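You operate a simulated robot arm through the tools that you are given. There is no shell and no other tool. Be economical: measure what you need, move in short steps, check, and stop when the job is done.

Carry out the task below with a simulated robot arm. There is one attempt and no reset: what you move stays moved.

## Task
Tip the yellow powder through the grid and clear the lumps into the drawer.
Fine: tip the tub out, put it back on the table, run the slider over and back, shut the flap last. Spill nothing. Where these are worked on the way, their far stop is far enough and under half their travel is too little: table flap.

Only the result counts: the job must be done as asked and must still hold three seconds after the hand-in. Knocking over, shifting, dropping, spilling or breaking anything else fails it.

## Robot
A 7-joint arm with a two-finger parallel gripper, fixed in place. Base frame: the origin is at the foot of the arm, x ahead of it, y to its left, z up. Units: m, rad, N and s.
With the tool pointing down near the work surface it reaches from about 0.24 to 0.52 m from the base axis. Its first joint turns from -2.897 to 2.897 rad. Payload 3.91 kg.
Tool frame: the origin (TCP) lies between the finger pads and is the grasp point; the fingertips stand 0.03 m ahead of it; z points along the fingers, y is the line along which they close. Largest opening 0.11 m; finger width 0.02, thickness 0.01; the body of the gripper, 0.048 by 0.112 m, starts 0.055 m behind the TCP.
Orientation is told as [roll, pitch, yaw] about the base's x, y, z axes, in that order, counted from this pose: with the fingers straight down and closing along the base's y, the tool's x points along the base's -x, its y along +y and its z along -z.

## Interface
- The arm moves only by the tool play_rows. Its argument "deltas" is a list that holds one entry, the list of rows, each a list of 7 numbers: the shift along the tool's x, y, z in units of 500 mm (1.0 is 500 mm), then the turn, a rotation vector about the tool's x, y, z in units of 60 degrees (1.0 is 60 degrees), then the finger opening in m, from 0 to 0.11. In form: [[[x, y, z, rx, ry, rz, hand], ...]]. A call has 1 to 20 rows; each row is the pose to reach, as a shift and turn from the pose commanded when the call began, along the tool's axes at that moment. A call with a number of a shift or a turn outside -1 to 1 is refused whole. Each row takes 0.2 s and may step no farther than 0.05 m and 0.15 rad from the row before; otherwise, or with a gripper value out of range, the whole call is refused. Where a pose cannot be reached the arm comes as near as it can. A force on the tool above 80 N (or 10 N above the force at the start of the call, whichever is more), or a blocked arm, ends the call early, and 0.2 s more pass. The fingers move at their own pace (about 0.153 m/s each) and stop on an object; they squeeze with about 33 N. The grip force told is the motor's: it shows also when the fingers shut on nothing. Time passes only in rows, and 0.2 s behind the last, so rows that repeat a pose let the fingers close. The reply holds the time, the measured pose of the TCP, the force on the tool along the base axes, the opening and the grip force, in the units named above and with some noise, with the torque about the TCP (base axes, N m) and any sound that the robot's microphone picked up.
- Cameras (640 x 400 px; columns grow to the right, rows downward): "scene" is fixed at [0.3995, -0.65, 1.5712]; the picture's right is [0.99, 0.12, 0.00], its down [0.06, -0.50, -0.86] and it looks along [-0.11, 0.86, -0.51] (base axes); focal length 341 px, centre (320, 200). "wrist" rides on the gripper at [0.077, 0.007, -0.114] in the tool frame; the picture's right is [-0.09, 1.00, 0.00], its down [-0.80, -0.07, -0.59] and it looks along [-0.59, -0.05, 0.80] (tool axes); focal length 270 px, centre (320, 200). There is no depth. A picture from a camera that has moved, and an enlarged one, comes with that camera's place and axes in the base frame and with its lens.
- capture(camera): a new picture of that camera. The clock stands still meanwhile.
- move_column(by): slides the trunk up (or, below 0, down) by that many m; the arm rides with it, the base frame stays. It gives what a move gives, with no picture.
- zoom(camera, box): a new picture of the part [left, top, right, bottom] of that camera's present view, enlarged. The clock stands still meanwhile.
- hand_in(): hands the job in; it is judged then, once.

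Go step by step. Nothing tells you positions but the pictures and the camera data: compare them with the known pose of the tool, close in by small moves and look again before you grip or let go. The budget is 120 turns and 84 pictures, counting those below and the enlarged ones. Unless the task says otherwise, let go and move clear before handing in, and close with one line.

The tools are called as name(argument=value, ...) on one line, values as JSON. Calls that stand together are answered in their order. play_rows: Moves the arm, as the interface text tells. Its arguments: {"type":"object","properties":{"deltas":{"type":"array"}},"required":["deltas"]} The other tools are called the same way: move_column (by) slides the trunk up or down; capture (camera) takes a picture; zoom (camera, box) takes an enlarged picture of a part of a camera's view; hand_in () hands the job in.

At the start:

```text
time_s: 0.0
position: [0.3332, 0.171, 1.3701]
orientation: [0.002, 0.001, 0.001]
wrist_force: [0.0, 0.9, -0.2]
torque: [-0.02, 0.0, 0.0]
opening: 0.1098
grip_force: 0.0
trunk travel left (down, up): [-0.525, 0.085]
```

scene: 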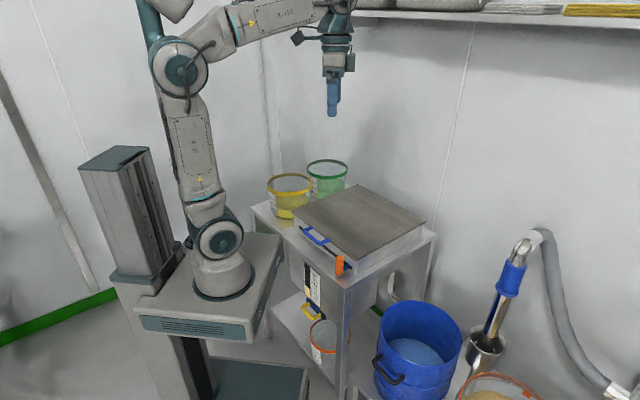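
wrist: 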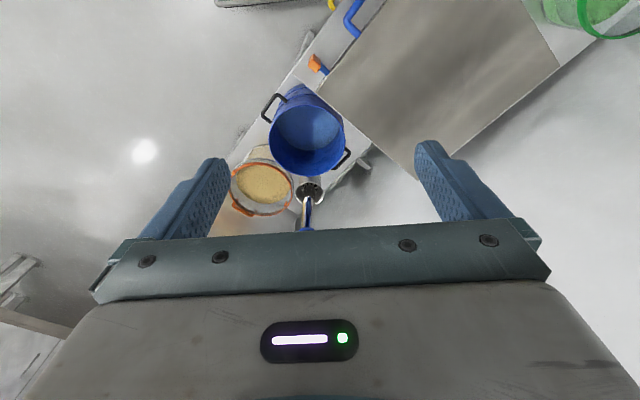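

I see a sieve station with a steel cover (flap), a blue handle, an orange knob, and a yellow and a green tub behind it. I'll look closer first.

zoom(camera="scene", box=[240, 150, 450, 281])

zoom(camera="scene", box=[270, 230, 540, 400])

```text
3.05 times, centred on (345, 216) of scene
camera zoom: at [0.3995, -0.65, 1.5712], right [0.99, 0.12, 0.0], down [0.06, -0.5, -0.86], along [-0.11, 0.86, -0.51], focal length 1040 px, centre (244, 153)
```

zoom: 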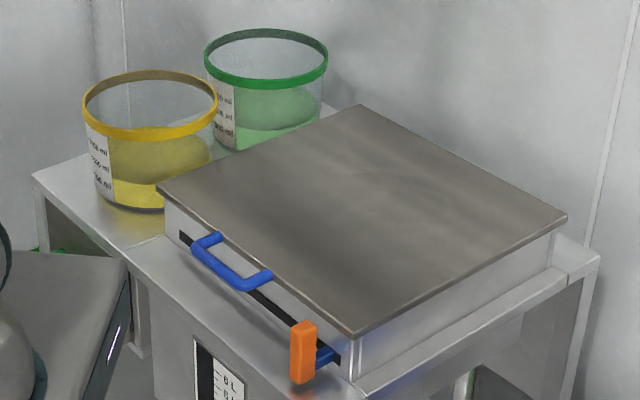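

```text
2.35 times, centred on (405, 315) of scene
camera zoom: at [0.3995, -0.65, 1.5712], right [0.99, 0.12, 0.0], down [0.06, -0.5, -0.86], along [-0.11, 0.86, -0.51], focal length 803 px, centre (120, -71)
```

zoom: 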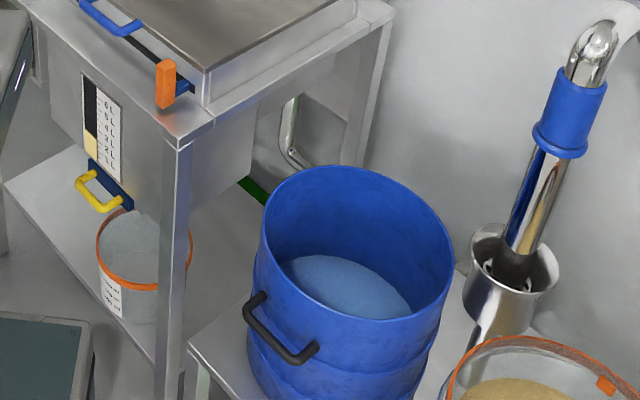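

The steel lid looks about 0.35 m square, rotated 45°, centred near (0.40, 0.41) and with its top near z 0.88. Next I'll turn the wrist camera toward it for a second view.

play_rows(deltas=[[[0.05, 0.01, 0, 0, 0, -0.13, 0.11], [0.1, 0.02, 0, 0, 0, -0.26, 0.11], [0.15, 0.03, 0, 0, 0, -0.39, 0.11], [0.2, 0.04, 0, 0, 0, -0.52, 0.11], [0.25, 0.05, 0, 0, 0, -0.65, 0.11], [0.267, 0.06, 0, 0, 0, -0.75, 0.11]]])

capture(camera="wrist")

```text
time_s: 1.4
position: [0.199, 0.1994, 1.3675]
orientation: [0.001, 0.0, 0.788]
wrist_force: [0.1, -0.2, -0.5]
torque: [0.02, 0.01, 0.0]
opening: 0.1102
grip_force: 0.1
trunk travel left (down, up): [-0.525, 0.085]
```

```text
79 pictures are left
camera wrist: at [0.1394, 0.1513, 1.484], right [-0.64, 0.76, 0.0], down [0.61, 0.52, 0.59], along [0.45, 0.38, -0.8], focal length 270 px, centre (320, 200)
```

wrist: 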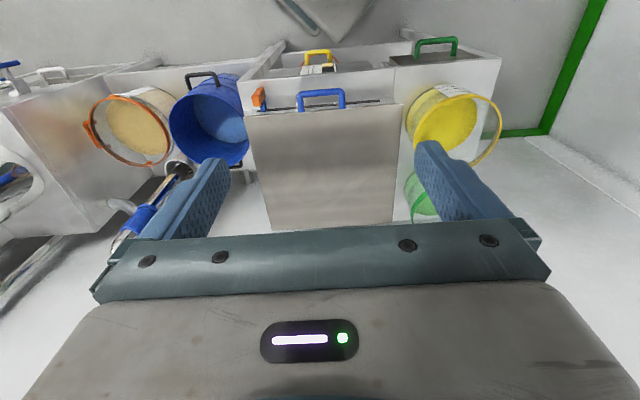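

zoom(camera="wrist", box=[230, 20, 530, 220])

```text
2.00 times, centred on (380, 120) of wrist
camera zoom: at [0.1394, 0.1513, 1.484], right [-0.64, 0.76, 0.0], down [0.61, 0.52, 0.59], along [0.45, 0.38, -0.8], focal length 541 px, centre (200, 360)
```

zoom: 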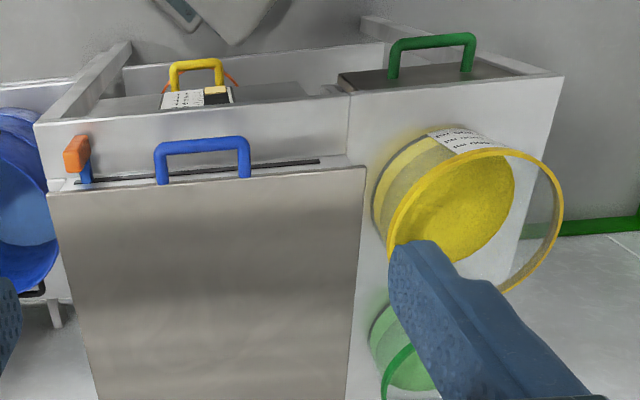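

The left section of the table has a closed green-handled drawer, and the flap's blue handle bar is near (0.257, 0.253, 0.889). I'll turn the gripper so it closes across the bar and come down above it.

play_rows(deltas=[[[-0.02, 0, 0.05, 0, 0, 0.14, 0.11], [-0.04, 0, 0.1, 0, 0, 0.28, 0.11], [-0.06, 0, 0.15, 0, 0, 0.42, 0.11], [-0.08, 0, 0.2, 0, 0, 0.56, 0.11], [-0.1, 0, 0.25, 0, 0, 0.7, 0.11], [-0.12, 0, 0.3, 0, 0, 0.84, 0.11], [-0.13, 0, 0.35, 0, 0, 0.98, 0.11]]])

play_rows(deltas=[[[0, 0, 0.04, 0, 0, 0.13, 0.08], [0, 0, 0.08, 0, 0, 0.26, 0.06], [0, 0, 0.1, 0, 0, 0.39, 0.05], [0, 0, 0.1, 0, 0, 0.52, 0.05]]])

capture(camera="wrist")

capture(camera="scene")

```text
time_s: 3.0
position: [0.246, 0.2469, 1.1931]
orientation: [-0.001, -0.001, -0.243]
wrist_force: [0.5, -0.5, 0.4]
torque: [0.0, 0.03, 0.04]
opening: 0.1105
grip_force: 0.2
trunk travel left (down, up): [-0.525, 0.085]
```

```text
time_s: 4.0
position: [0.2457, 0.2452, 1.1444]
orientation: [0.0, -0.001, -0.787]
wrist_force: [0.2, -0.5, -0.5]
torque: [0.01, -0.03, -0.01]
opening: 0.0497
grip_force: 0.1
trunk travel left (down, up): [-0.525, 0.085]
```

```text
77 pictures are left
camera wrist: at [0.1957, 0.3067, 1.2588], right [0.77, 0.64, 0.0], down [0.52, -0.62, 0.59], along [0.38, -0.46, -0.8], focal length 270 px, centre (320, 200)
```

wrist: 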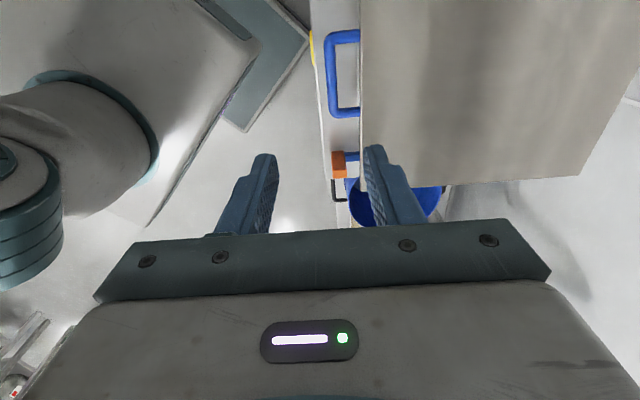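

```text
76 pictures are left
```

scene: 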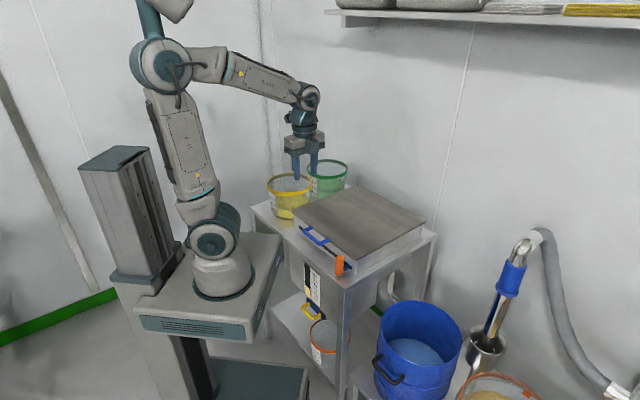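

play_rows(deltas=[[[0, 0.024, 0.09, 0, 0, 0, 0.03], [0, 0.024, 0.18, 0, 0, 0, 0.03], [0, 0.024, 0.27, 0, 0, 0, 0.03], [0, 0.024, 0.36, 0, 0, 0, 0.03]]])

capture(camera="wrist")

zoom(camera="scene", box=[260, 160, 400, 248])

```text
time_s: 5.0
position: [0.2529, 0.2558, 0.9616]
orientation: [0.0, 0.002, -0.783]
wrist_force: [0.9, 0.3, -0.3]
torque: [-0.02, 0.01, 0.03]
opening: 0.0302
grip_force: 0.1
trunk travel left (down, up): [-0.525, 0.085]
```

```text
75 pictures are left
camera wrist: at [0.2024, 0.3156, 1.0768], right [0.77, 0.64, 0.0], down [0.52, -0.62, 0.59], along [0.38, -0.46, -0.8], focal length 270 px, centre (320, 200)
```

wrist: 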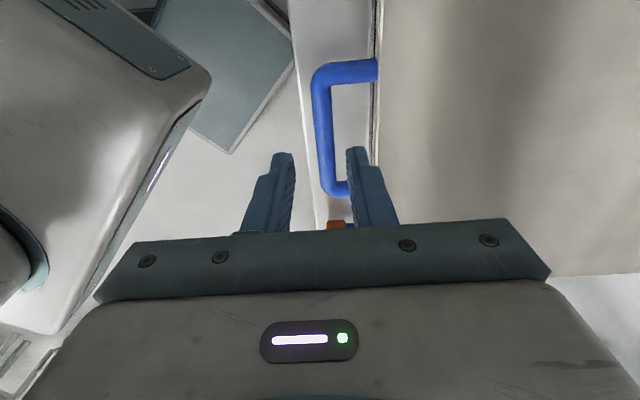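

```text
4.55 times, centred on (330, 204) of scene
camera zoom: at [0.3995, -0.65, 1.5712], right [0.99, 0.12, 0.0], down [0.06, -0.5, -0.86], along [-0.11, 0.86, -0.51], focal length 1550 px, centre (274, 182)
```

zoom: 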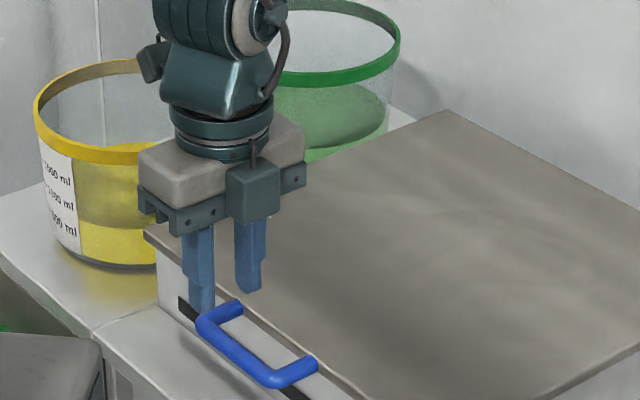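

The bar is directly under the open fingers, so I'll go down and grip it.

play_rows(deltas=[[[0, 0.001, 0.04, 0, 0, 0, 0.03], [0, 0.001, 0.08, 0, 0, 0, 0.03], [0, 0.001, 0.125, 0, 0, 0, 0.03], [0, 0.001, 0.125, 0, 0, 0, 0.0], [0, 0.001, 0.125, 0, 0, 0, 0.0]]])

capture(camera="wrist")

```text
time_s: 6.2
position: [0.2553, 0.2557, 0.903]
orientation: [0.002, -0.001, -0.783]
wrist_force: [0.8, 2.3, 3.4]
torque: [0.05, -0.08, -0.01]
opening: 0.0136
grip_force: 44.9
trunk travel left (down, up): [-0.525, 0.085]
```

```text
73 pictures are left
camera wrist: at [0.2059, 0.3162, 1.0174], right [0.77, 0.64, 0.0], down [0.52, -0.62, 0.59], along [0.38, -0.45, -0.8], focal length 270 px, centre (320, 200)
```

wrist: 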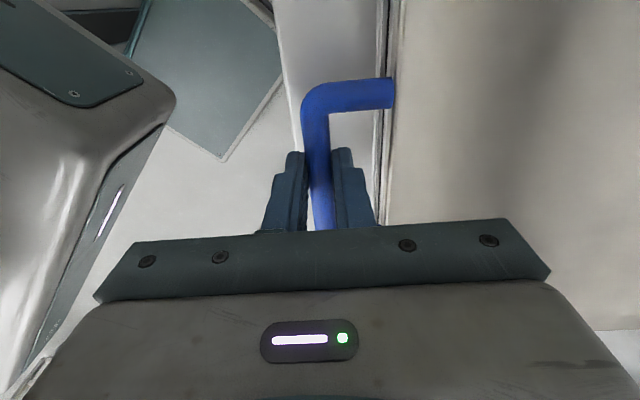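

The handle is gripped. I'll lift the flap along its arc in a first part and watch the forces.

play_rows(deltas=[[[0, 0.002, -0.0654, -0.0417, 0, 0, 0], [0, 0.009, -0.13, -0.0833, 0, 0, 0], [0, 0.022, -0.194, -0.125, 0, 0, 0], [0, 0.0404, -0.2563, -0.1667, 0, 0, 0], [0, 0.064, -0.3165, -0.2083, 0, 0, 0], [0, 0.0932, -0.3741, -0.25, 0, 0, 0], [0, 0.127, -0.429, -0.2917, 0, 0, 0], [0, 0.1658, -0.4804, -0.333, 0, 0, 0]]])

capture(camera="scene")

```text
time_s: 8.0
position: [0.3125, 0.3135, 1.1439]
orientation: [0.352, 0.0, -0.787]
wrist_force: [-2.9, -11.6, 6.3]
torque: [-0.17, 0.28, 0.18]
opening: 0.0135
grip_force: 44.9
trunk travel left (down, up): [-0.525, 0.085]
```

```text
72 pictures are left
```

scene: 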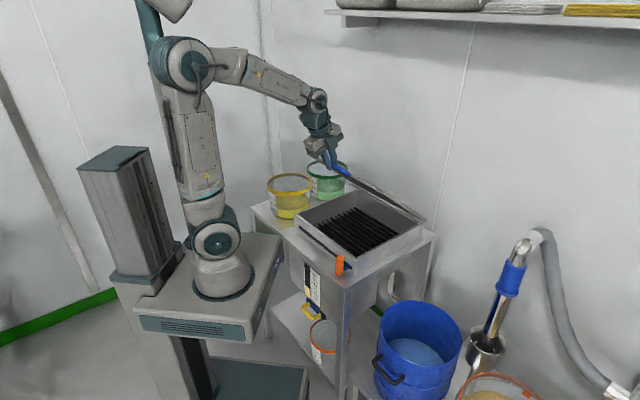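

play_rows(deltas=[[[0, 0.0566, -0.0303, -0.05, 0, 0, 0], [0, 0.1158, -0.0551, -0.1, 0, 0, 0], [0, 0.1765, -0.0745, -0.15, 0, 0, 0], [0, 0.2391, -0.0886, -0.2, 0, 0, 0], [0, 0.3025, -0.0967, -0.25, 0, 0, 0], [0, 0.3664, -0.0991, -0.3, 0, 0, 0], [0, 0.4303, -0.0958, -0.35, 0, 0, 0], [0, 0.494, -0.0867, -0.4, 0, 0, 0], [0, 0.5565, -0.0718, -0.45, 0, 0, 0], [0, 0.6177, -0.0515, -0.5, 0, 0, 0]]])

capture(camera="scene")

```text
time_s: 10.2
position: [0.5125, 0.5144, 1.2724]
orientation: [0.876, -0.001, -0.784]
wrist_force: [4.5, 0.0, -2.6]
torque: [0.19, -0.17, -0.04]
opening: 0.0137
grip_force: 44.7
trunk travel left (down, up): [-0.525, 0.085]
```

```text
71 pictures are left
```

scene: 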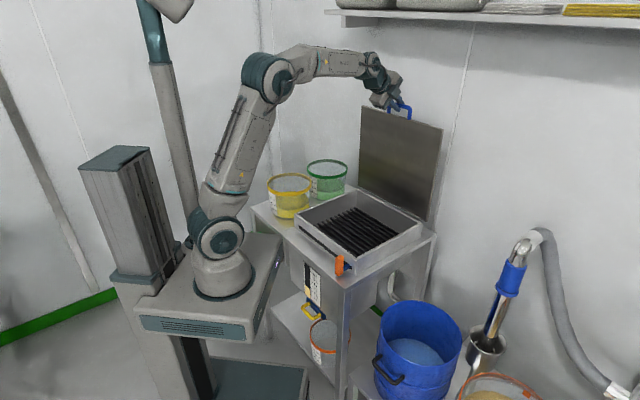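

play_rows(deltas=[[[0, 0.02, 0.026, 0, 0, 0, 0], [0, 0.0399, 0.0519, 0, 0, 0, 0], [0, 0.058, 0.08, 0, 0, 0, 0], [0, 0.075, 0.1071, 0, 0, 0, 0]]])

```text
time_s: 11.2
position: [0.5588, 0.5598, 1.268]
orientation: [0.875, -0.001, -0.784]
wrist_force: [5.1, 2.3, 6.2]
torque: [0.21, -0.2, -0.06]
opening: 0.0136
grip_force: 44.8
trunk travel left (down, up): [-0.525, 0.085]
```

play_rows(deltas=[[[0, 0.0155, 0.029, 0, 0, 0, 0], [0, 0.0303, 0.0582, 0, 0, 0, 0], [0, 0.043, 0.0884, 0, 0, 0, 0], [0, 0.0553, 0.1186, 0, 0, 0, 0]]])

capture(camera="scene")

```text
time_s: 11.9
position: [0.5731, 0.5753, 1.2574]
orientation: [0.846, 0.0, -0.786]
wrist_force: [-43.1, -43.8, 1.0]
torque: [-0.32, 0.31, -0.03]
opening: 0.0129
grip_force: 42.4
trunk travel left (down, up): [-0.525, 0.085]
stopped in row 3: the force on the tool passed its limit at 108 N (the readings are from after the stop); the commanded pose is now the measured one
```

```text
70 pictures are left
```

scene: 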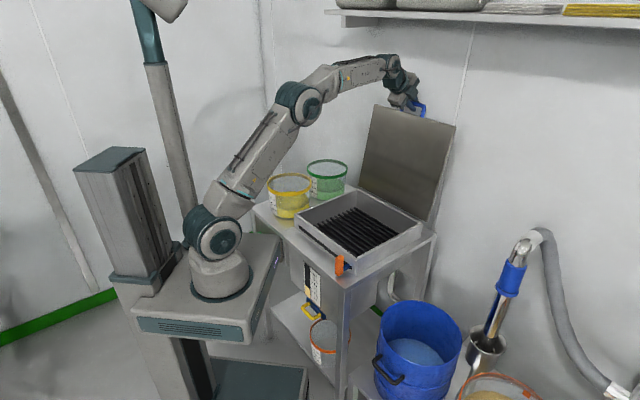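

The flap reached its far stop at about 103°, past vertical. I'll release it and back away.

play_rows(deltas=[[[0, 0, 0, 0, 0, 0, 0.04], [0, 0, 0, 0, 0, 0, 0.04], [0, 0, -0.06, 0, 0, 0, 0.04], [0, 0, -0.14, 0, 0, 0, 0.04], [0, 0, -0.22, 0, 0, 0, 0.04], [0, 0, -0.3, 0, 0, 0, 0.04]]])

capture(camera="scene")

capture(camera="wrist")

```text
time_s: 13.3
position: [0.5007, 0.5036, 1.3559]
orientation: [0.849, 0.001, -0.787]
wrist_force: [0.6, -0.1, 0.2]
torque: [0.01, -0.03, -0.03]
opening: 0.0399
grip_force: 0.1
trunk travel left (down, up): [-0.525, 0.085]
```

```text
69 pictures are left
```

scene: 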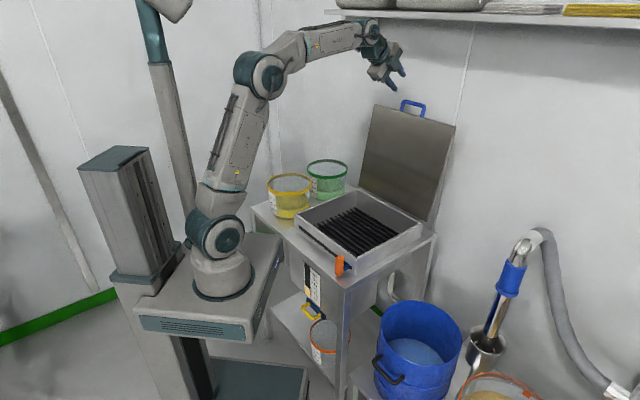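

```text
68 pictures are left
camera wrist: at [0.3876, 0.5014, 1.4363], right [0.53, 0.4, 0.75], down [0.22, -0.91, 0.34], along [0.82, -0.02, -0.57], focal length 270 px, centre (320, 200)
```

wrist: 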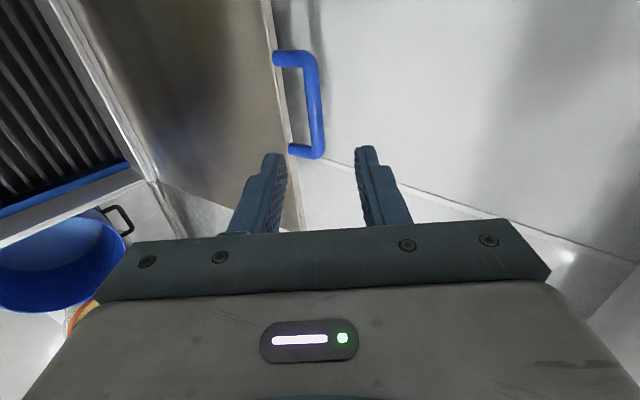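

The flap stays open. I'll now come back to a tool-down pose and turn to look at the tubs.

play_rows(deltas=[[[0.0, -0.058, -0.066, 0.116, 0, 0, 0.06], [0.0, -0.117, -0.133, 0.232, 0, 0, 0.08], [0.0, -0.175, -0.2, 0.348, 0, 0, 0.11], [0.0, -0.234, -0.266, 0.464, 0, 0, 0.11], [0.0, -0.293, -0.332, 0.58, 0, 0, 0.11], [0.0, -0.351, -0.4, 0.695, 0, 0, 0.11], [0.0, -0.41, -0.465, 0.811, 0, 0, 0.11]]])

play_rows(deltas=[[[0.0, -0.02, 0, 0, 0, -0.14, 0.11], [0.0, -0.04, 0, 0, 0, -0.28, 0.11], [0.0, -0.06, 0, 0, 0, -0.42, 0.11], [0, -0.08, 0, 0, 0, -0.56, 0.11], [0, -0.1, 0, 0, 0, -0.7, 0.11], [0, -0.12, 0, 0, 0, -0.84, 0.11], [0, -0.12, 0, 0, 0, -0.98, 0.11]]])

play_rows(deltas=[[[0, 0, 0, 0, 0, -0.14, 0.11], [0, 0, 0, 0, 0, -0.28, 0.11], [0, 0, 0, 0, 0, -0.42, 0.11], [0, 0, 0, 0, 0, -0.52, 0.11]]])

capture(camera="wrist")

```text
time_s: 14.9
position: [0.2777, 0.281, 1.3525]
orientation: [-0.003, 0.0, -0.786]
wrist_force: [-1.0, -0.1, 0.4]
torque: [0.01, 0.0, -0.03]
opening: 0.1101
grip_force: 0.1
trunk travel left (down, up): [-0.525, 0.085]
```

```text
time_s: 16.5
position: [0.239, 0.2417, 1.353]
orientation: [-0.001, 0.002, 0.242]
wrist_force: [0.1, 0.6, 0.1]
torque: [-0.04, 0.01, 0.0]
opening: 0.11
grip_force: 0.1
trunk travel left (down, up): [-0.525, 0.085]
```

```text
time_s: 17.5
position: [0.2386, 0.2411, 1.3517]
orientation: [-0.001, 0.002, 0.788]
wrist_force: [-0.6, 0.6, -0.7]
torque: [0.01, -0.01, 0.01]
opening: 0.11
grip_force: 0.0
trunk travel left (down, up): [-0.525, 0.085]
```

```text
67 pictures are left
camera wrist: at [0.1798, 0.1927, 1.4677], right [-0.64, 0.76, 0.0], down [0.62, 0.52, 0.59], along [0.45, 0.38, -0.81], focal length 270 px, centre (320, 200)
```

wrist: 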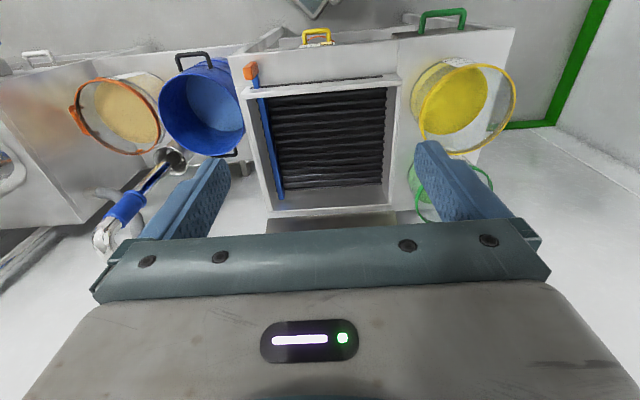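

play_rows(deltas=[[[0.02, 0.06, 0.02, 0, 0, -0.12, 0.11], [0.04, 0.12, 0.04, 0, 0, -0.24, 0.11], [0.06, 0.18, 0.06, 0, 0, -0.36, 0.11], [0.09, 0.23, 0.08, 0, 0, -0.48, 0.11], [0.113, 0.28, 0.1, 0, 0, -0.55, 0.11]]])

capture(camera="wrist")

```text
time_s: 18.7
position: [0.1265, 0.2938, 1.3021]
orientation: [0.023, 0.007, 1.293]
wrist_force: [0.6, 0.2, 0.5]
torque: [-0.04, 0.02, 0.02]
opening: 0.11
grip_force: 0.0
trunk travel left (down, up): [-0.525, 0.085]
```

```text
66 pictures are left
camera wrist: at [0.1021, 0.2231, 1.4169], right [-0.93, 0.36, 0.02], down [0.3, 0.75, 0.59], along [0.19, 0.56, -0.81], focal length 270 px, centre (320, 200)
```

wrist: 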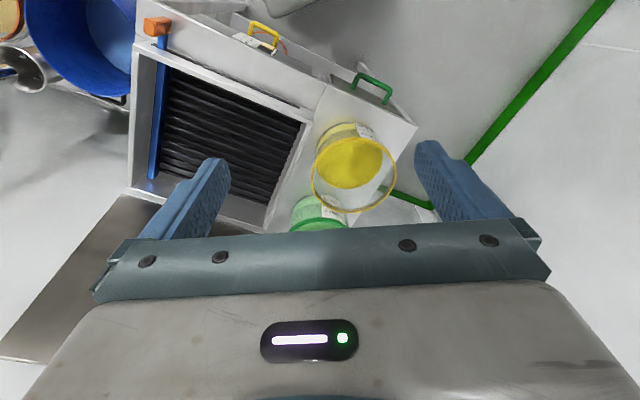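

The tub's rim centre is about (0.129, 0.516, 0.945) with a radius near 0.086. I'll zoom to refine this before choosing a grip on the near rim.

zoom(camera="wrist", box=[260, 110, 420, 210])

zoom(camera="scene", box=[250, 140, 410, 240])

```text
4.00 times, centred on (340, 160) of wrist
camera zoom: at [0.1021, 0.2231, 1.4169], right [-0.93, 0.36, 0.02], down [0.3, 0.75, 0.59], along [0.19, 0.56, -0.81], focal length 1081 px, centre (240, 360)
```

zoom: 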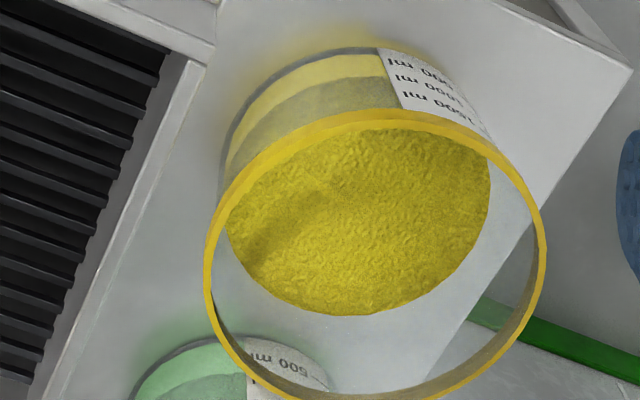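

```text
4.00 times, centred on (330, 190) of scene
camera zoom: at [0.3995, -0.65, 1.5712], right [0.99, 0.12, 0.0], down [0.06, -0.5, -0.86], along [-0.11, 0.86, -0.51], focal length 1364 px, centre (280, 240)
```

zoom: 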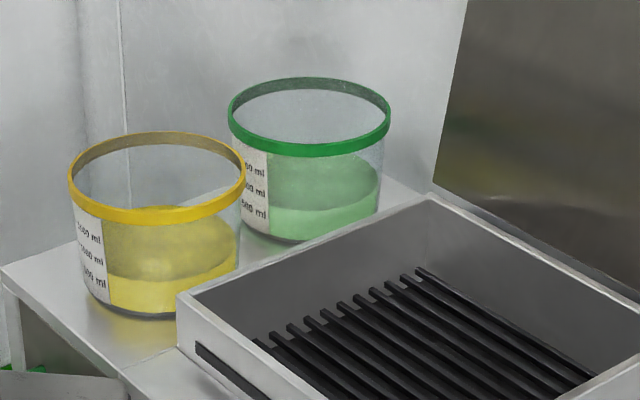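

play_rows(deltas=[[[-0.02, 0, 0.03, 0, 0, 0.14, 0.11], [-0.04, 0, 0.06, 0, 0, 0.28, 0.11], [-0.06, 0, 0.1, 0, 0, 0.42, 0.11], [-0.09, 0, 0.13, 0, 0, 0.56, 0.1], [-0.12, 0, 0.16, 0, 0, 0.7, 0.09], [-0.15, 0, 0.2, 0, 0, 0.84, 0.08], [-0.18, 0, 0.22, 0, 0, 0.98, 0.06]]])

play_rows(deltas=[[[0, 0, 0, 0, 0, 0.14, 0.06], [0, 0, 0, 0, 0, 0.28, 0.06], [0, 0, 0, 0, 0, 0.42, 0.06], [0, 0, 0, 0, 0, 0.55, 0.06]]])

capture(camera="wrist")

```text
time_s: 20.3
position: [0.1187, 0.3878, 1.1942]
orientation: [-0.001, 0.003, 0.334]
wrist_force: [-0.2, -0.4, -0.3]
torque: [0.01, -0.03, 0.01]
opening: 0.0598
grip_force: 0.1
trunk travel left (down, up): [-0.525, 0.085]
```

```text
time_s: 21.3
position: [0.1188, 0.3878, 1.1929]
orientation: [-0.001, 0.0, -0.243]
wrist_force: [-0.8, 0.2, 0.4]
torque: [-0.02, 0.07, 0.0]
opening: 0.06
grip_force: 0.0
trunk travel left (down, up): [-0.525, 0.085]
```

```text
63 pictures are left
camera wrist: at [0.0453, 0.4138, 1.3078], right [0.32, 0.95, 0.0], down [0.76, -0.26, 0.59], along [0.56, -0.19, -0.8], focal length 270 px, centre (320, 200)
```

wrist: 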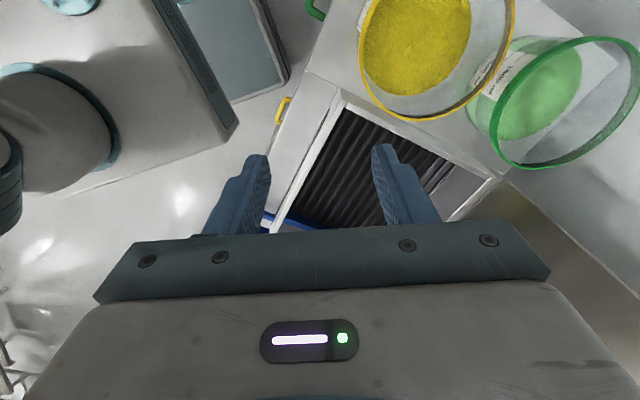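

play_rows(deltas=[[[0.02, 0.05, 0.08, 0, 0, 0, 0.06], [0.046, 0.1, 0.16, 0, 0, 0, 0.06], [0.046, 0.1, 0.24, 0, 0, 0, 0.06], [0.046, 0.1, 0.32, 0, 0, 0, 0.06], [0.046, 0.1, 0.386, 0, 0, 0, 0.06]]])

capture(camera="wrist")

zoom(camera="scene", box=[240, 130, 400, 230])

```text
time_s: 22.5
position: [0.1102, 0.4407, 0.9976]
orientation: [-0.002, 0.001, -0.239]
wrist_force: [0.1, 0.1, -0.8]
torque: [0.02, -0.01, 0.0]
opening: 0.0601
grip_force: 0.0
trunk travel left (down, up): [-0.525, 0.085]
```

```text
62 pictures are left
camera wrist: at [0.0361, 0.4669, 1.1128], right [0.32, 0.95, 0.0], down [0.76, -0.26, 0.59], along [0.56, -0.19, -0.8], focal length 270 px, centre (320, 200)
```

wrist: 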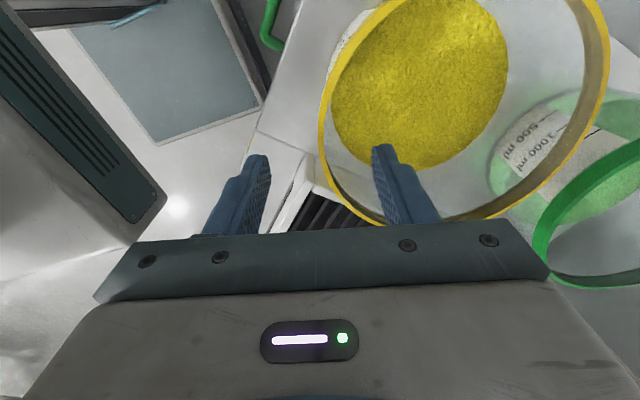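

```text
4.00 times, centred on (320, 180) of scene
camera zoom: at [0.3995, -0.65, 1.5712], right [0.99, 0.12, 0.0], down [0.06, -0.5, -0.86], along [-0.11, 0.86, -0.51], focal length 1364 px, centre (320, 280)
```

zoom: 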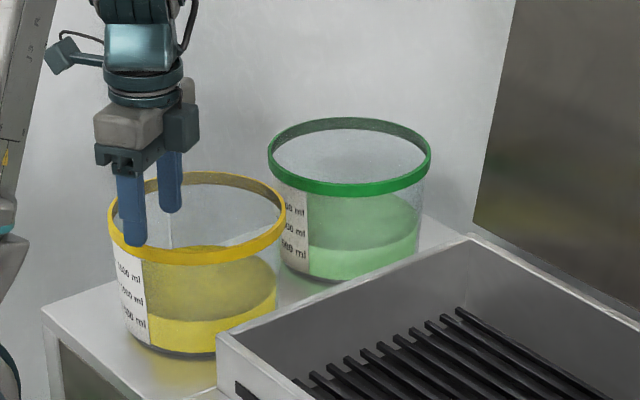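

The near rim lies centred between the fingers, so I'll descend and grip.

play_rows(deltas=[[[0, 0, 0.05, 0, 0, 0, 0.06], [0, 0, 0.1, 0, 0, 0, 0.06], [0, 0, 0.16, 0, 0, 0, 0.06], [0, 0, 0.16, 0, 0, 0, 0.06]]])

capture(camera="wrist")

zoom(camera="scene", box=[240, 130, 400, 230])

```text
time_s: 23.5
position: [0.1086, 0.4414, 0.9187]
orientation: [-0.004, 0.002, -0.24]
wrist_force: [0.4, -0.6, -0.3]
torque: [0.0, 0.06, -0.01]
opening: 0.06
grip_force: 0.1
trunk travel left (down, up): [-0.525, 0.085]
```

```text
60 pictures are left
camera wrist: at [0.035, 0.4678, 1.0334], right [0.32, 0.95, 0.0], down [0.76, -0.26, 0.59], along [0.56, -0.19, -0.8], focal length 270 px, centre (320, 200)
```

wrist: 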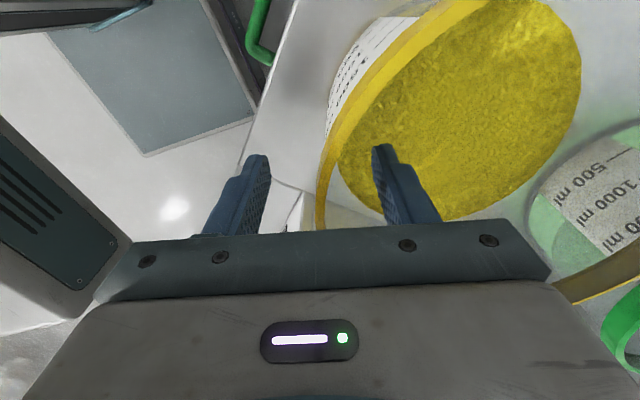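

```text
4.00 times, centred on (320, 180) of scene
camera zoom: at [0.3995, -0.65, 1.5712], right [0.99, 0.12, 0.0], down [0.06, -0.5, -0.86], along [-0.11, 0.86, -0.51], focal length 1364 px, centre (320, 280)
```

zoom: 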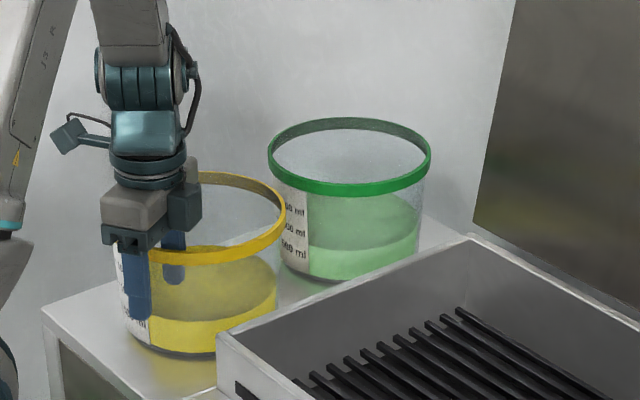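

play_rows(deltas=[[[0, 0, 0, 0, 0, 0, 0.03], [0, 0, 0, 0, 0, 0, 0.0], [0, 0, 0, 0, 0, 0, 0.0]]])

play_rows(deltas=[[[0, 0, -0.01, 0, 0, 0, 0.0], [0, 0, -0.03, 0, 0, 0, 0.0], [0, 0, -0.05, 0, 0, 0, 0.0]]])

zoom(camera="scene", box=[240, 130, 400, 230])

```text
time_s: 24.3
position: [0.1073, 0.4421, 0.9206]
orientation: [0.0, 0.001, -0.24]
wrist_force: [0.9, 4.4, 6.8]
torque: [1.84, -0.55, 0.04]
opening: 0.0049
grip_force: 33.2
trunk travel left (down, up): [-0.525, 0.085]
```

```text
time_s: 25.1
position: [0.1075, 0.4406, 0.944]
orientation: [-0.005, 0.0, -0.238]
wrist_force: [0.3, 0.3, -6.1]
torque: [-0.41, 0.1, 0.0]
opening: 0.0028
grip_force: 32.6
trunk travel left (down, up): [-0.525, 0.085]
```

```text
4.00 times, centred on (320, 180) of scene
camera zoom: at [0.3995, -0.65, 1.5712], right [0.99, 0.12, 0.0], down [0.06, -0.5, -0.86], along [-0.11, 0.86, -0.51], focal length 1364 px, centre (320, 280)
```

zoom: 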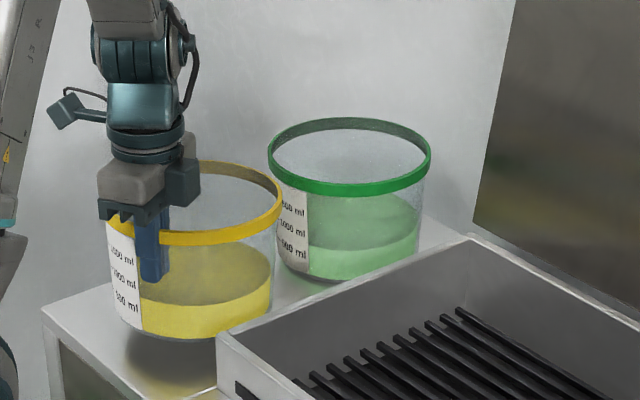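

The tub is held, weighing about 0.6 kg. I'll lift it straight up and then swing it over the grid.

play_rows(deltas=[[[0, 0, -0.05, 0, 0, 0, 0.0], [0, 0, -0.11, 0, 0, 0, 0.0], [0, 0, -0.18, 0, 0, 0, 0.0], [0, 0, -0.25, 0, 0, 0, 0.0], [0, 0, -0.32, 0, 0, 0, 0.0], [0, 0, -0.38, 0, 0, 0, 0], [0, 0, -0.4, 0, 0, 0, 0]]])

capture(camera="scene")

```text
time_s: 26.7
position: [0.1104, 0.4421, 1.1433]
orientation: [-0.004, -0.001, -0.241]
wrist_force: [0.3, -0.2, -6.3]
torque: [-0.36, 0.13, 0.04]
opening: 0.0029
grip_force: 32.9
trunk travel left (down, up): [-0.525, 0.085]
```

```text
57 pictures are left
```

scene: 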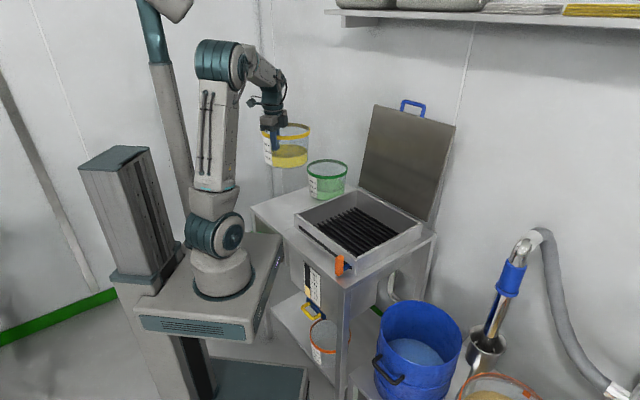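

play_rows(deltas=[[[-0.03, -0.01, 0, 0, 0, 0.03, 0], [-0.08, -0.026, 0, 0, 0, 0.084, 0], [-0.14, -0.046, 0, 0, 0, 0.147, 0], [-0.2, -0.065, 0, 0, 0, 0.21, 0], [-0.26, -0.085, 0, 0, 0, 0.273, 0], [-0.32, -0.105, 0, 0, 0, 0.336, 0], [-0.38, -0.124, 0, 0, 0, 0.399, 0], [-0.44, -0.144, 0, 0, 0, 0.462, 0], [-0.48, -0.157, 0, 0, 0, 0.504, 0], [-0.496, -0.162, 0, 0, 0, 0.52, 0]]])

capture(camera="scene")

capture(camera="wrist")

```text
time_s: 28.9
position: [0.3299, 0.3052, 1.1445]
orientation: [-0.003, 0.0, -0.785]
wrist_force: [0.8, 1.0, -5.2]
torque: [-0.27, 0.25, -0.02]
opening: 0.0028
grip_force: 33.2
trunk travel left (down, up): [-0.525, 0.085]
```

```text
56 pictures are left
```

scene: 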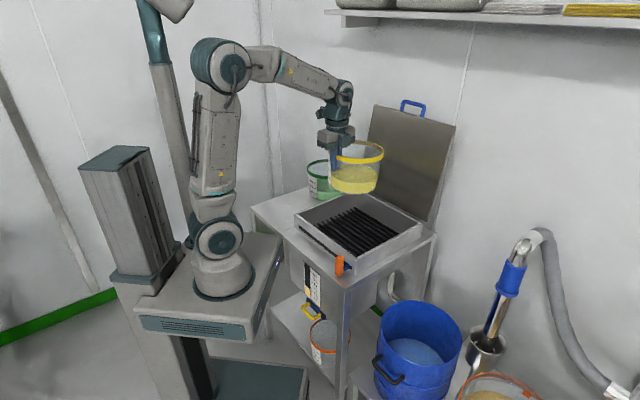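

```text
55 pictures are left
camera wrist: at [0.2808, 0.3654, 1.2588], right [0.77, 0.64, 0.0], down [0.52, -0.61, 0.6], along [0.38, -0.46, -0.8], focal length 270 px, centre (320, 200)
```

wrist: 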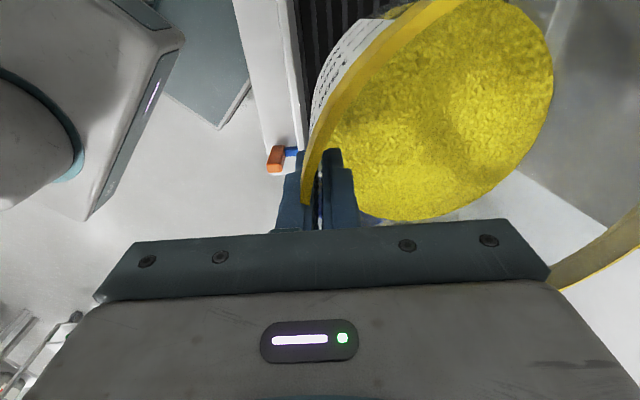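

Now I'll start tipping about the rim grip, watching that the arm follows.

play_rows(deltas=[[[0, 0, 0.02, 0, 0.1, 0, 0], [0, 0, 0.04, 0, 0.22, 0, 0], [0, 0, 0.04, 0, 0.34, 0, 0], [0, 0, 0.04, 0, 0.46, 0, 0], [0, 0, 0.04, 0, 0.58, 0, 0], [0, 0, 0.04, 0, 0.7, 0, 0]]])

capture(camera="scene")

```text
time_s: 30.3
position: [0.329, 0.3048, 1.1239]
orientation: [-0.001, 0.735, -0.787]
wrist_force: [0.0, -0.2, -5.0]
torque: [-0.4, 0.12, 0.0]
opening: 0.0026
grip_force: 32.8
trunk travel left (down, up): [-0.525, 0.085]
```

```text
54 pictures are left
```

scene: 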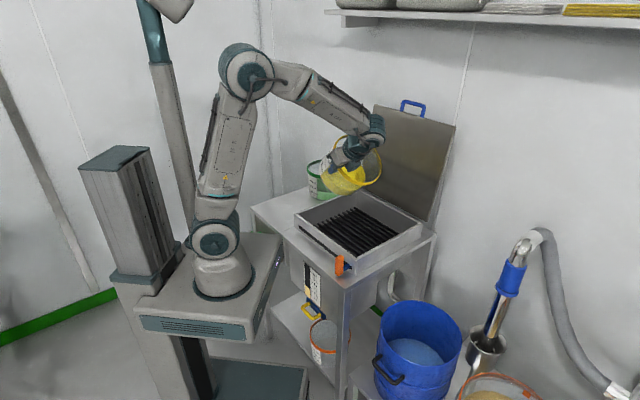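

play_rows(deltas=[[[0, 0, 0, 0, 0.1, 0, 0], [0, 0, 0, 0, 0.2, 0, 0], [0, 0, 0, 0, 0.3, 0, 0], [0, 0, 0, 0, 0.4, 0, 0], [0, 0, 0, 0, 0.5, 0, 0], [0, 0, 0, 0, 0.5, 0, 0]]])

zoom(camera="scene", box=[250, 100, 490, 250])

capture(camera="wrist")

```text
time_s: 31.7
position: [0.3313, 0.3041, 1.1252]
orientation: [-0.008, 1.256, -0.791]
wrist_force: [-0.2, 0.1, -5.1]
torque: [-0.5, 0.08, -0.02]
opening: 0.0026
grip_force: 32.8
trunk travel left (down, up): [-0.525, 0.085]
```

```text
2.67 times, centred on (370, 175) of scene
camera zoom: at [0.3995, -0.65, 1.5712], right [0.99, 0.12, 0.0], down [0.06, -0.5, -0.86], along [-0.11, 0.86, -0.51], focal length 910 px, centre (187, 267)
```

zoom: 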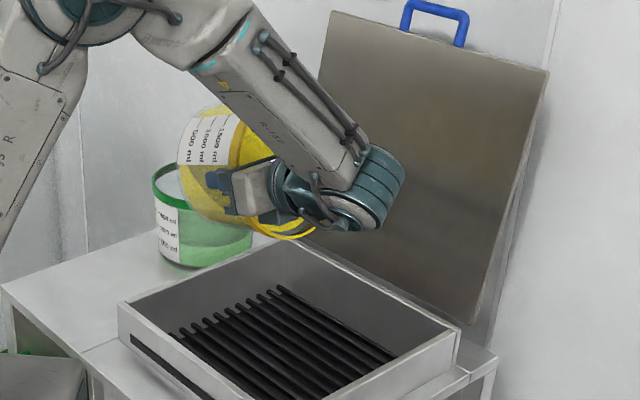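

```text
52 pictures are left
camera wrist: at [0.3955, 0.2506, 1.2334], right [0.72, 0.69, -0.09], down [0.52, -0.63, -0.58], along [-0.45, 0.37, -0.81], focal length 270 px, centre (320, 200)
```

wrist: 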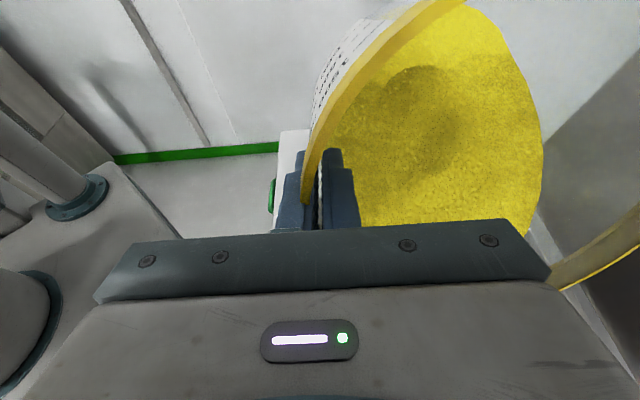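

play_rows(deltas=[[[0, 0, 0, 0, 0.08, 0, 0], [0, 0, 0, 0, 0.16, 0, 0], [0, 0, 0, 0, 0.24, 0, 0], [0, 0, 0, 0, 0.32, 0, 0], [0, 0, 0, 0, 0.4, 0, 0], [0, 0, 0, 0, 0.4, 0, 0]]])

zoom(camera="scene", box=[250, 100, 490, 250])

```text
time_s: 33.1
position: [0.3297, 0.3039, 1.1248]
orientation: [-3.122, 1.467, 2.377]
wrist_force: [-0.3, 0.4, -2.9]
torque: [-0.26, 0.04, 0.02]
opening: 0.0027
grip_force: 33.1
trunk travel left (down, up): [-0.525, 0.085]
```

```text
2.67 times, centred on (370, 175) of scene
camera zoom: at [0.3995, -0.65, 1.5712], right [0.99, 0.12, 0.0], down [0.06, -0.5, -0.86], along [-0.11, 0.86, -0.51], focal length 910 px, centre (187, 267)
```

zoom: 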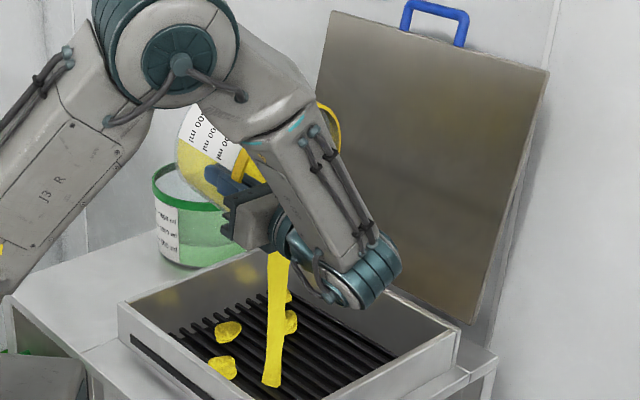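

It's pouring onto the grid and lumps are landing inside. I'll tip further, slowly.

play_rows(deltas=[[[0, 0, 0, 0, 0, 0, 0], [0, 0, 0, 0, 0.06, 0, 0], [0, 0, 0, 0, 0.12, 0, 0], [0, 0, 0, 0, 0.18, 0, 0], [0, 0, 0, 0, 0.24, 0, 0], [0, 0, 0, 0, 0.3, 0, 0], [0, 0, 0, 0, 0.36, 0, 0], [0, 0, 0, 0, 0.42, 0, 0], [0, 0, 0, 0, 0.42, 0, 0]]])

zoom(camera="scene", box=[250, 100, 490, 250])

capture(camera="wrist")

```text
time_s: 35.1
position: [0.3292, 0.305, 1.1238]
orientation: [-3.137, 1.025, 2.36]
wrist_force: [0.0, 0.1, -0.3]
torque: [-0.13, 0.04, -0.01]
opening: 0.0028
grip_force: 32.5
trunk travel left (down, up): [-0.525, 0.085]
```

```text
2.67 times, centred on (370, 175) of scene
camera zoom: at [0.3995, -0.65, 1.5712], right [0.99, 0.12, 0.0], down [0.06, -0.5, -0.86], along [-0.11, 0.86, -0.51], focal length 910 px, centre (187, 267)
```

zoom: 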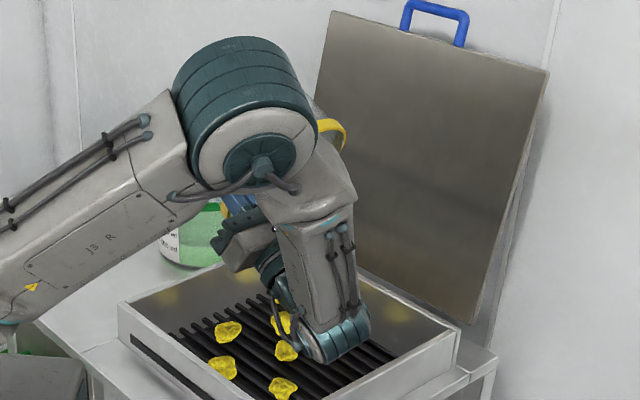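

```text
49 pictures are left
camera wrist: at [0.4315, 0.2122, 1.1303], right [0.67, 0.74, -0.08], down [0.01, -0.12, -0.99], along [-0.74, 0.67, -0.09], focal length 270 px, centre (320, 200)
```

wrist: 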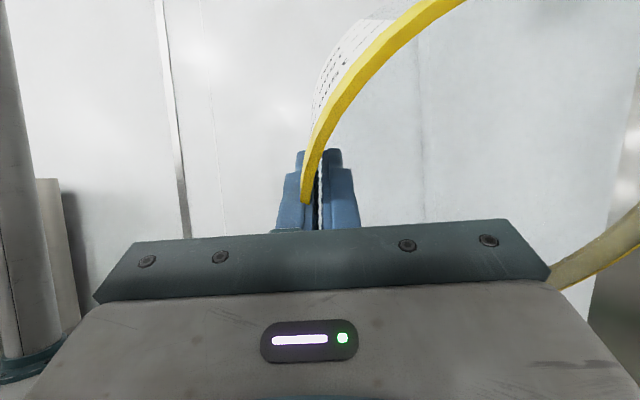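

play_rows(deltas=[[[0, 0, 0, 0, 0.07, 0, 0], [0, 0, 0, 0, 0.14, 0, 0], [0, 0, 0, 0, 0.2, 0, 0], [0, 0, 0, 0, 0.2, 0, 0], [0, 0, 0, 0, 0.2, 0, 0]]])

zoom(camera="scene", box=[250, 100, 490, 250])

```text
time_s: 36.3
position: [0.3297, 0.3033, 1.1226]
orientation: [-3.139, 0.816, 2.359]
wrist_force: [1.1, 0.2, -1.5]
torque: [-0.13, 0.05, 0.01]
opening: 0.0028
grip_force: 33.1
trunk travel left (down, up): [-0.525, 0.085]
```

```text
2.67 times, centred on (370, 175) of scene
camera zoom: at [0.3995, -0.65, 1.5712], right [0.99, 0.12, 0.0], down [0.06, -0.5, -0.86], along [-0.11, 0.86, -0.51], focal length 910 px, centre (187, 267)
```

zoom: 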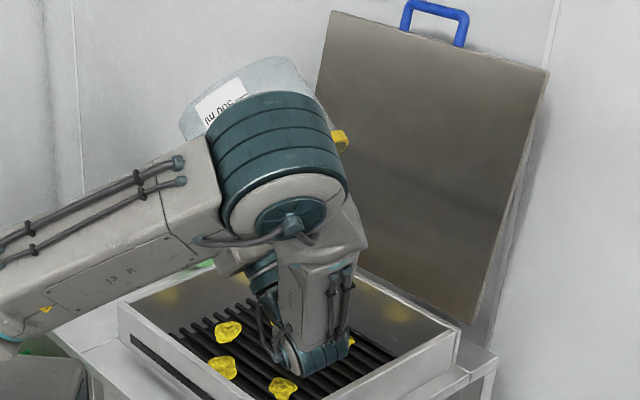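

The tub is empty. I'll turn it back upright.

play_rows(deltas=[[[0, 0, 0, 0, -0.1, 0, 0], [0, 0, 0, 0, -0.2, 0, 0], [0, 0, 0, 0, -0.3, 0, 0], [0, 0, 0, 0, -0.4, 0, 0], [0, 0, 0, 0, -0.5, 0, 0], [0, 0, 0, 0, -0.6, 0, 0], [0, 0, 0, 0, -0.7, 0, 0], [0, 0, 0, 0, -0.8, 0, 0], [0, 0, 0, 0, -0.9, 0, 0], [0, 0, 0, 0, -1.0, 0, 0]]])

play_rows(deltas=[[[0, 0, 0, 0, -0.11, 0, 0], [0, 0, 0, 0, -0.22, 0, 0], [0, 0, 0, 0, -0.33, 0, 0], [0, 0, 0, 0, -0.44, 0, 0], [0, 0, 0, 0, -0.55, 0, 0], [0, 0, 0, 0, -0.66, 0, 0], [0, 0, 0, 0, -0.77, 0, 0], [0, 0, 0, 0, -0.88, 0, 0], [0, 0, 0, 0, -0.99, 0, 0]]])

play_rows(deltas=[[[0, 0, 0, 0, -0.11, 0, 0], [0, 0, 0, 0, -0.23, 0, 0]]])

capture(camera="scene")

capture(camera="wrist")

```text
time_s: 38.5
position: [0.329, 0.3047, 1.1247]
orientation: [-0.008, 1.274, -0.792]
wrist_force: [0.9, -0.5, -1.3]
torque: [-0.17, -0.02, 0.03]
opening: 0.0026
grip_force: 32.7
trunk travel left (down, up): [-0.525, 0.085]
```

```text
time_s: 40.5
position: [0.3296, 0.3047, 1.1244]
orientation: [-0.002, 0.238, -0.784]
wrist_force: [-0.2, 0.4, -1.4]
torque: [-0.08, 0.06, 0.01]
opening: 0.0026
grip_force: 32.6
trunk travel left (down, up): [-0.525, 0.085]
```

```text
time_s: 41.1
position: [0.3297, 0.305, 1.1245]
orientation: [-0.001, -0.002, -0.785]
wrist_force: [-0.4, 0.0, -1.1]
torque: [-0.08, 0.05, 0.0]
opening: 0.0026
grip_force: 32.7
trunk travel left (down, up): [-0.525, 0.085]
```

```text
47 pictures are left
```

scene: 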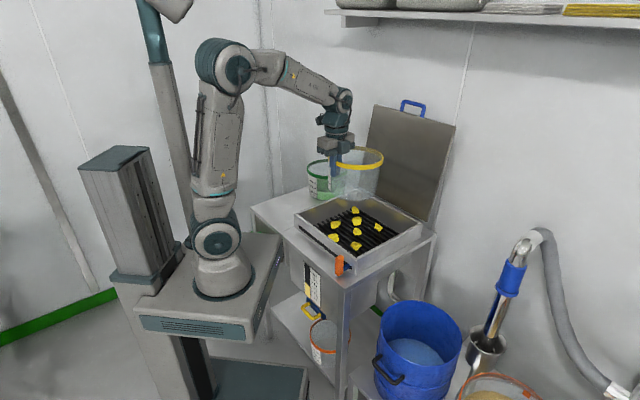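

```text
46 pictures are left
camera wrist: at [0.2797, 0.3655, 1.2387], right [0.77, 0.64, 0.0], down [0.52, -0.61, 0.6], along [0.38, -0.46, -0.8], focal length 270 px, centre (320, 200)
```

wrist: 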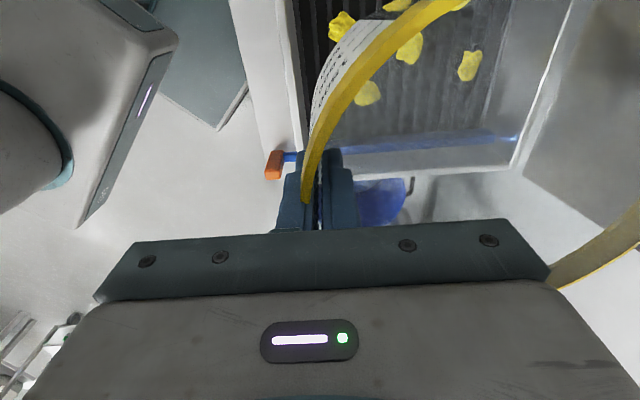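

play_rows(deltas=[[[0.03, -0.01, -0.01, 0, 0, -0.03, 0], [0.08, -0.02, -0.02, 0, 0, -0.084, 0], [0.14, -0.033, -0.04, 0, 0, -0.147, 0], [0.2, -0.048, -0.04, 0, 0, -0.21, 0], [0.26, -0.062, -0.04, 0, 0, -0.273, 0], [0.32, -0.076, -0.04, 0, 0, -0.336, 0], [0.38, -0.09, -0.04, 0, 0, -0.399, 0], [0.44, -0.105, -0.04, 0, 0, -0.462, 0], [0.49, -0.117, -0.04, 0, 0, -0.504, 0], [0.5066, -0.1205, -0.04, 0, 0, -0.52, 0]]])

capture(camera="scene")

```text
time_s: 43.3
position: [0.1068, 0.4401, 1.1441]
orientation: [-0.002, 0.0, -0.241]
wrist_force: [0.1, -0.5, -0.9]
torque: [-0.12, 0.01, 0.0]
opening: 0.0027
grip_force: 32.5
trunk travel left (down, up): [-0.525, 0.085]
```

```text
45 pictures are left
```

scene: 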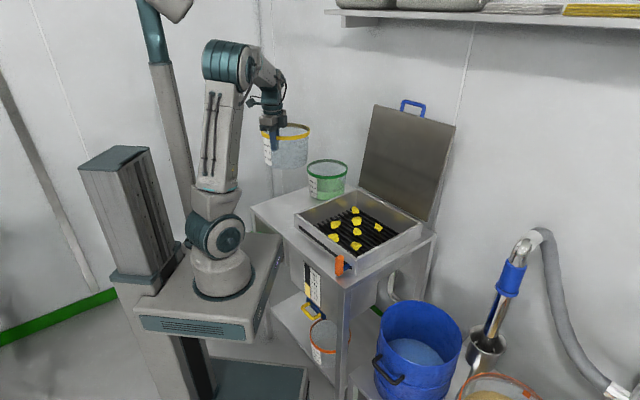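

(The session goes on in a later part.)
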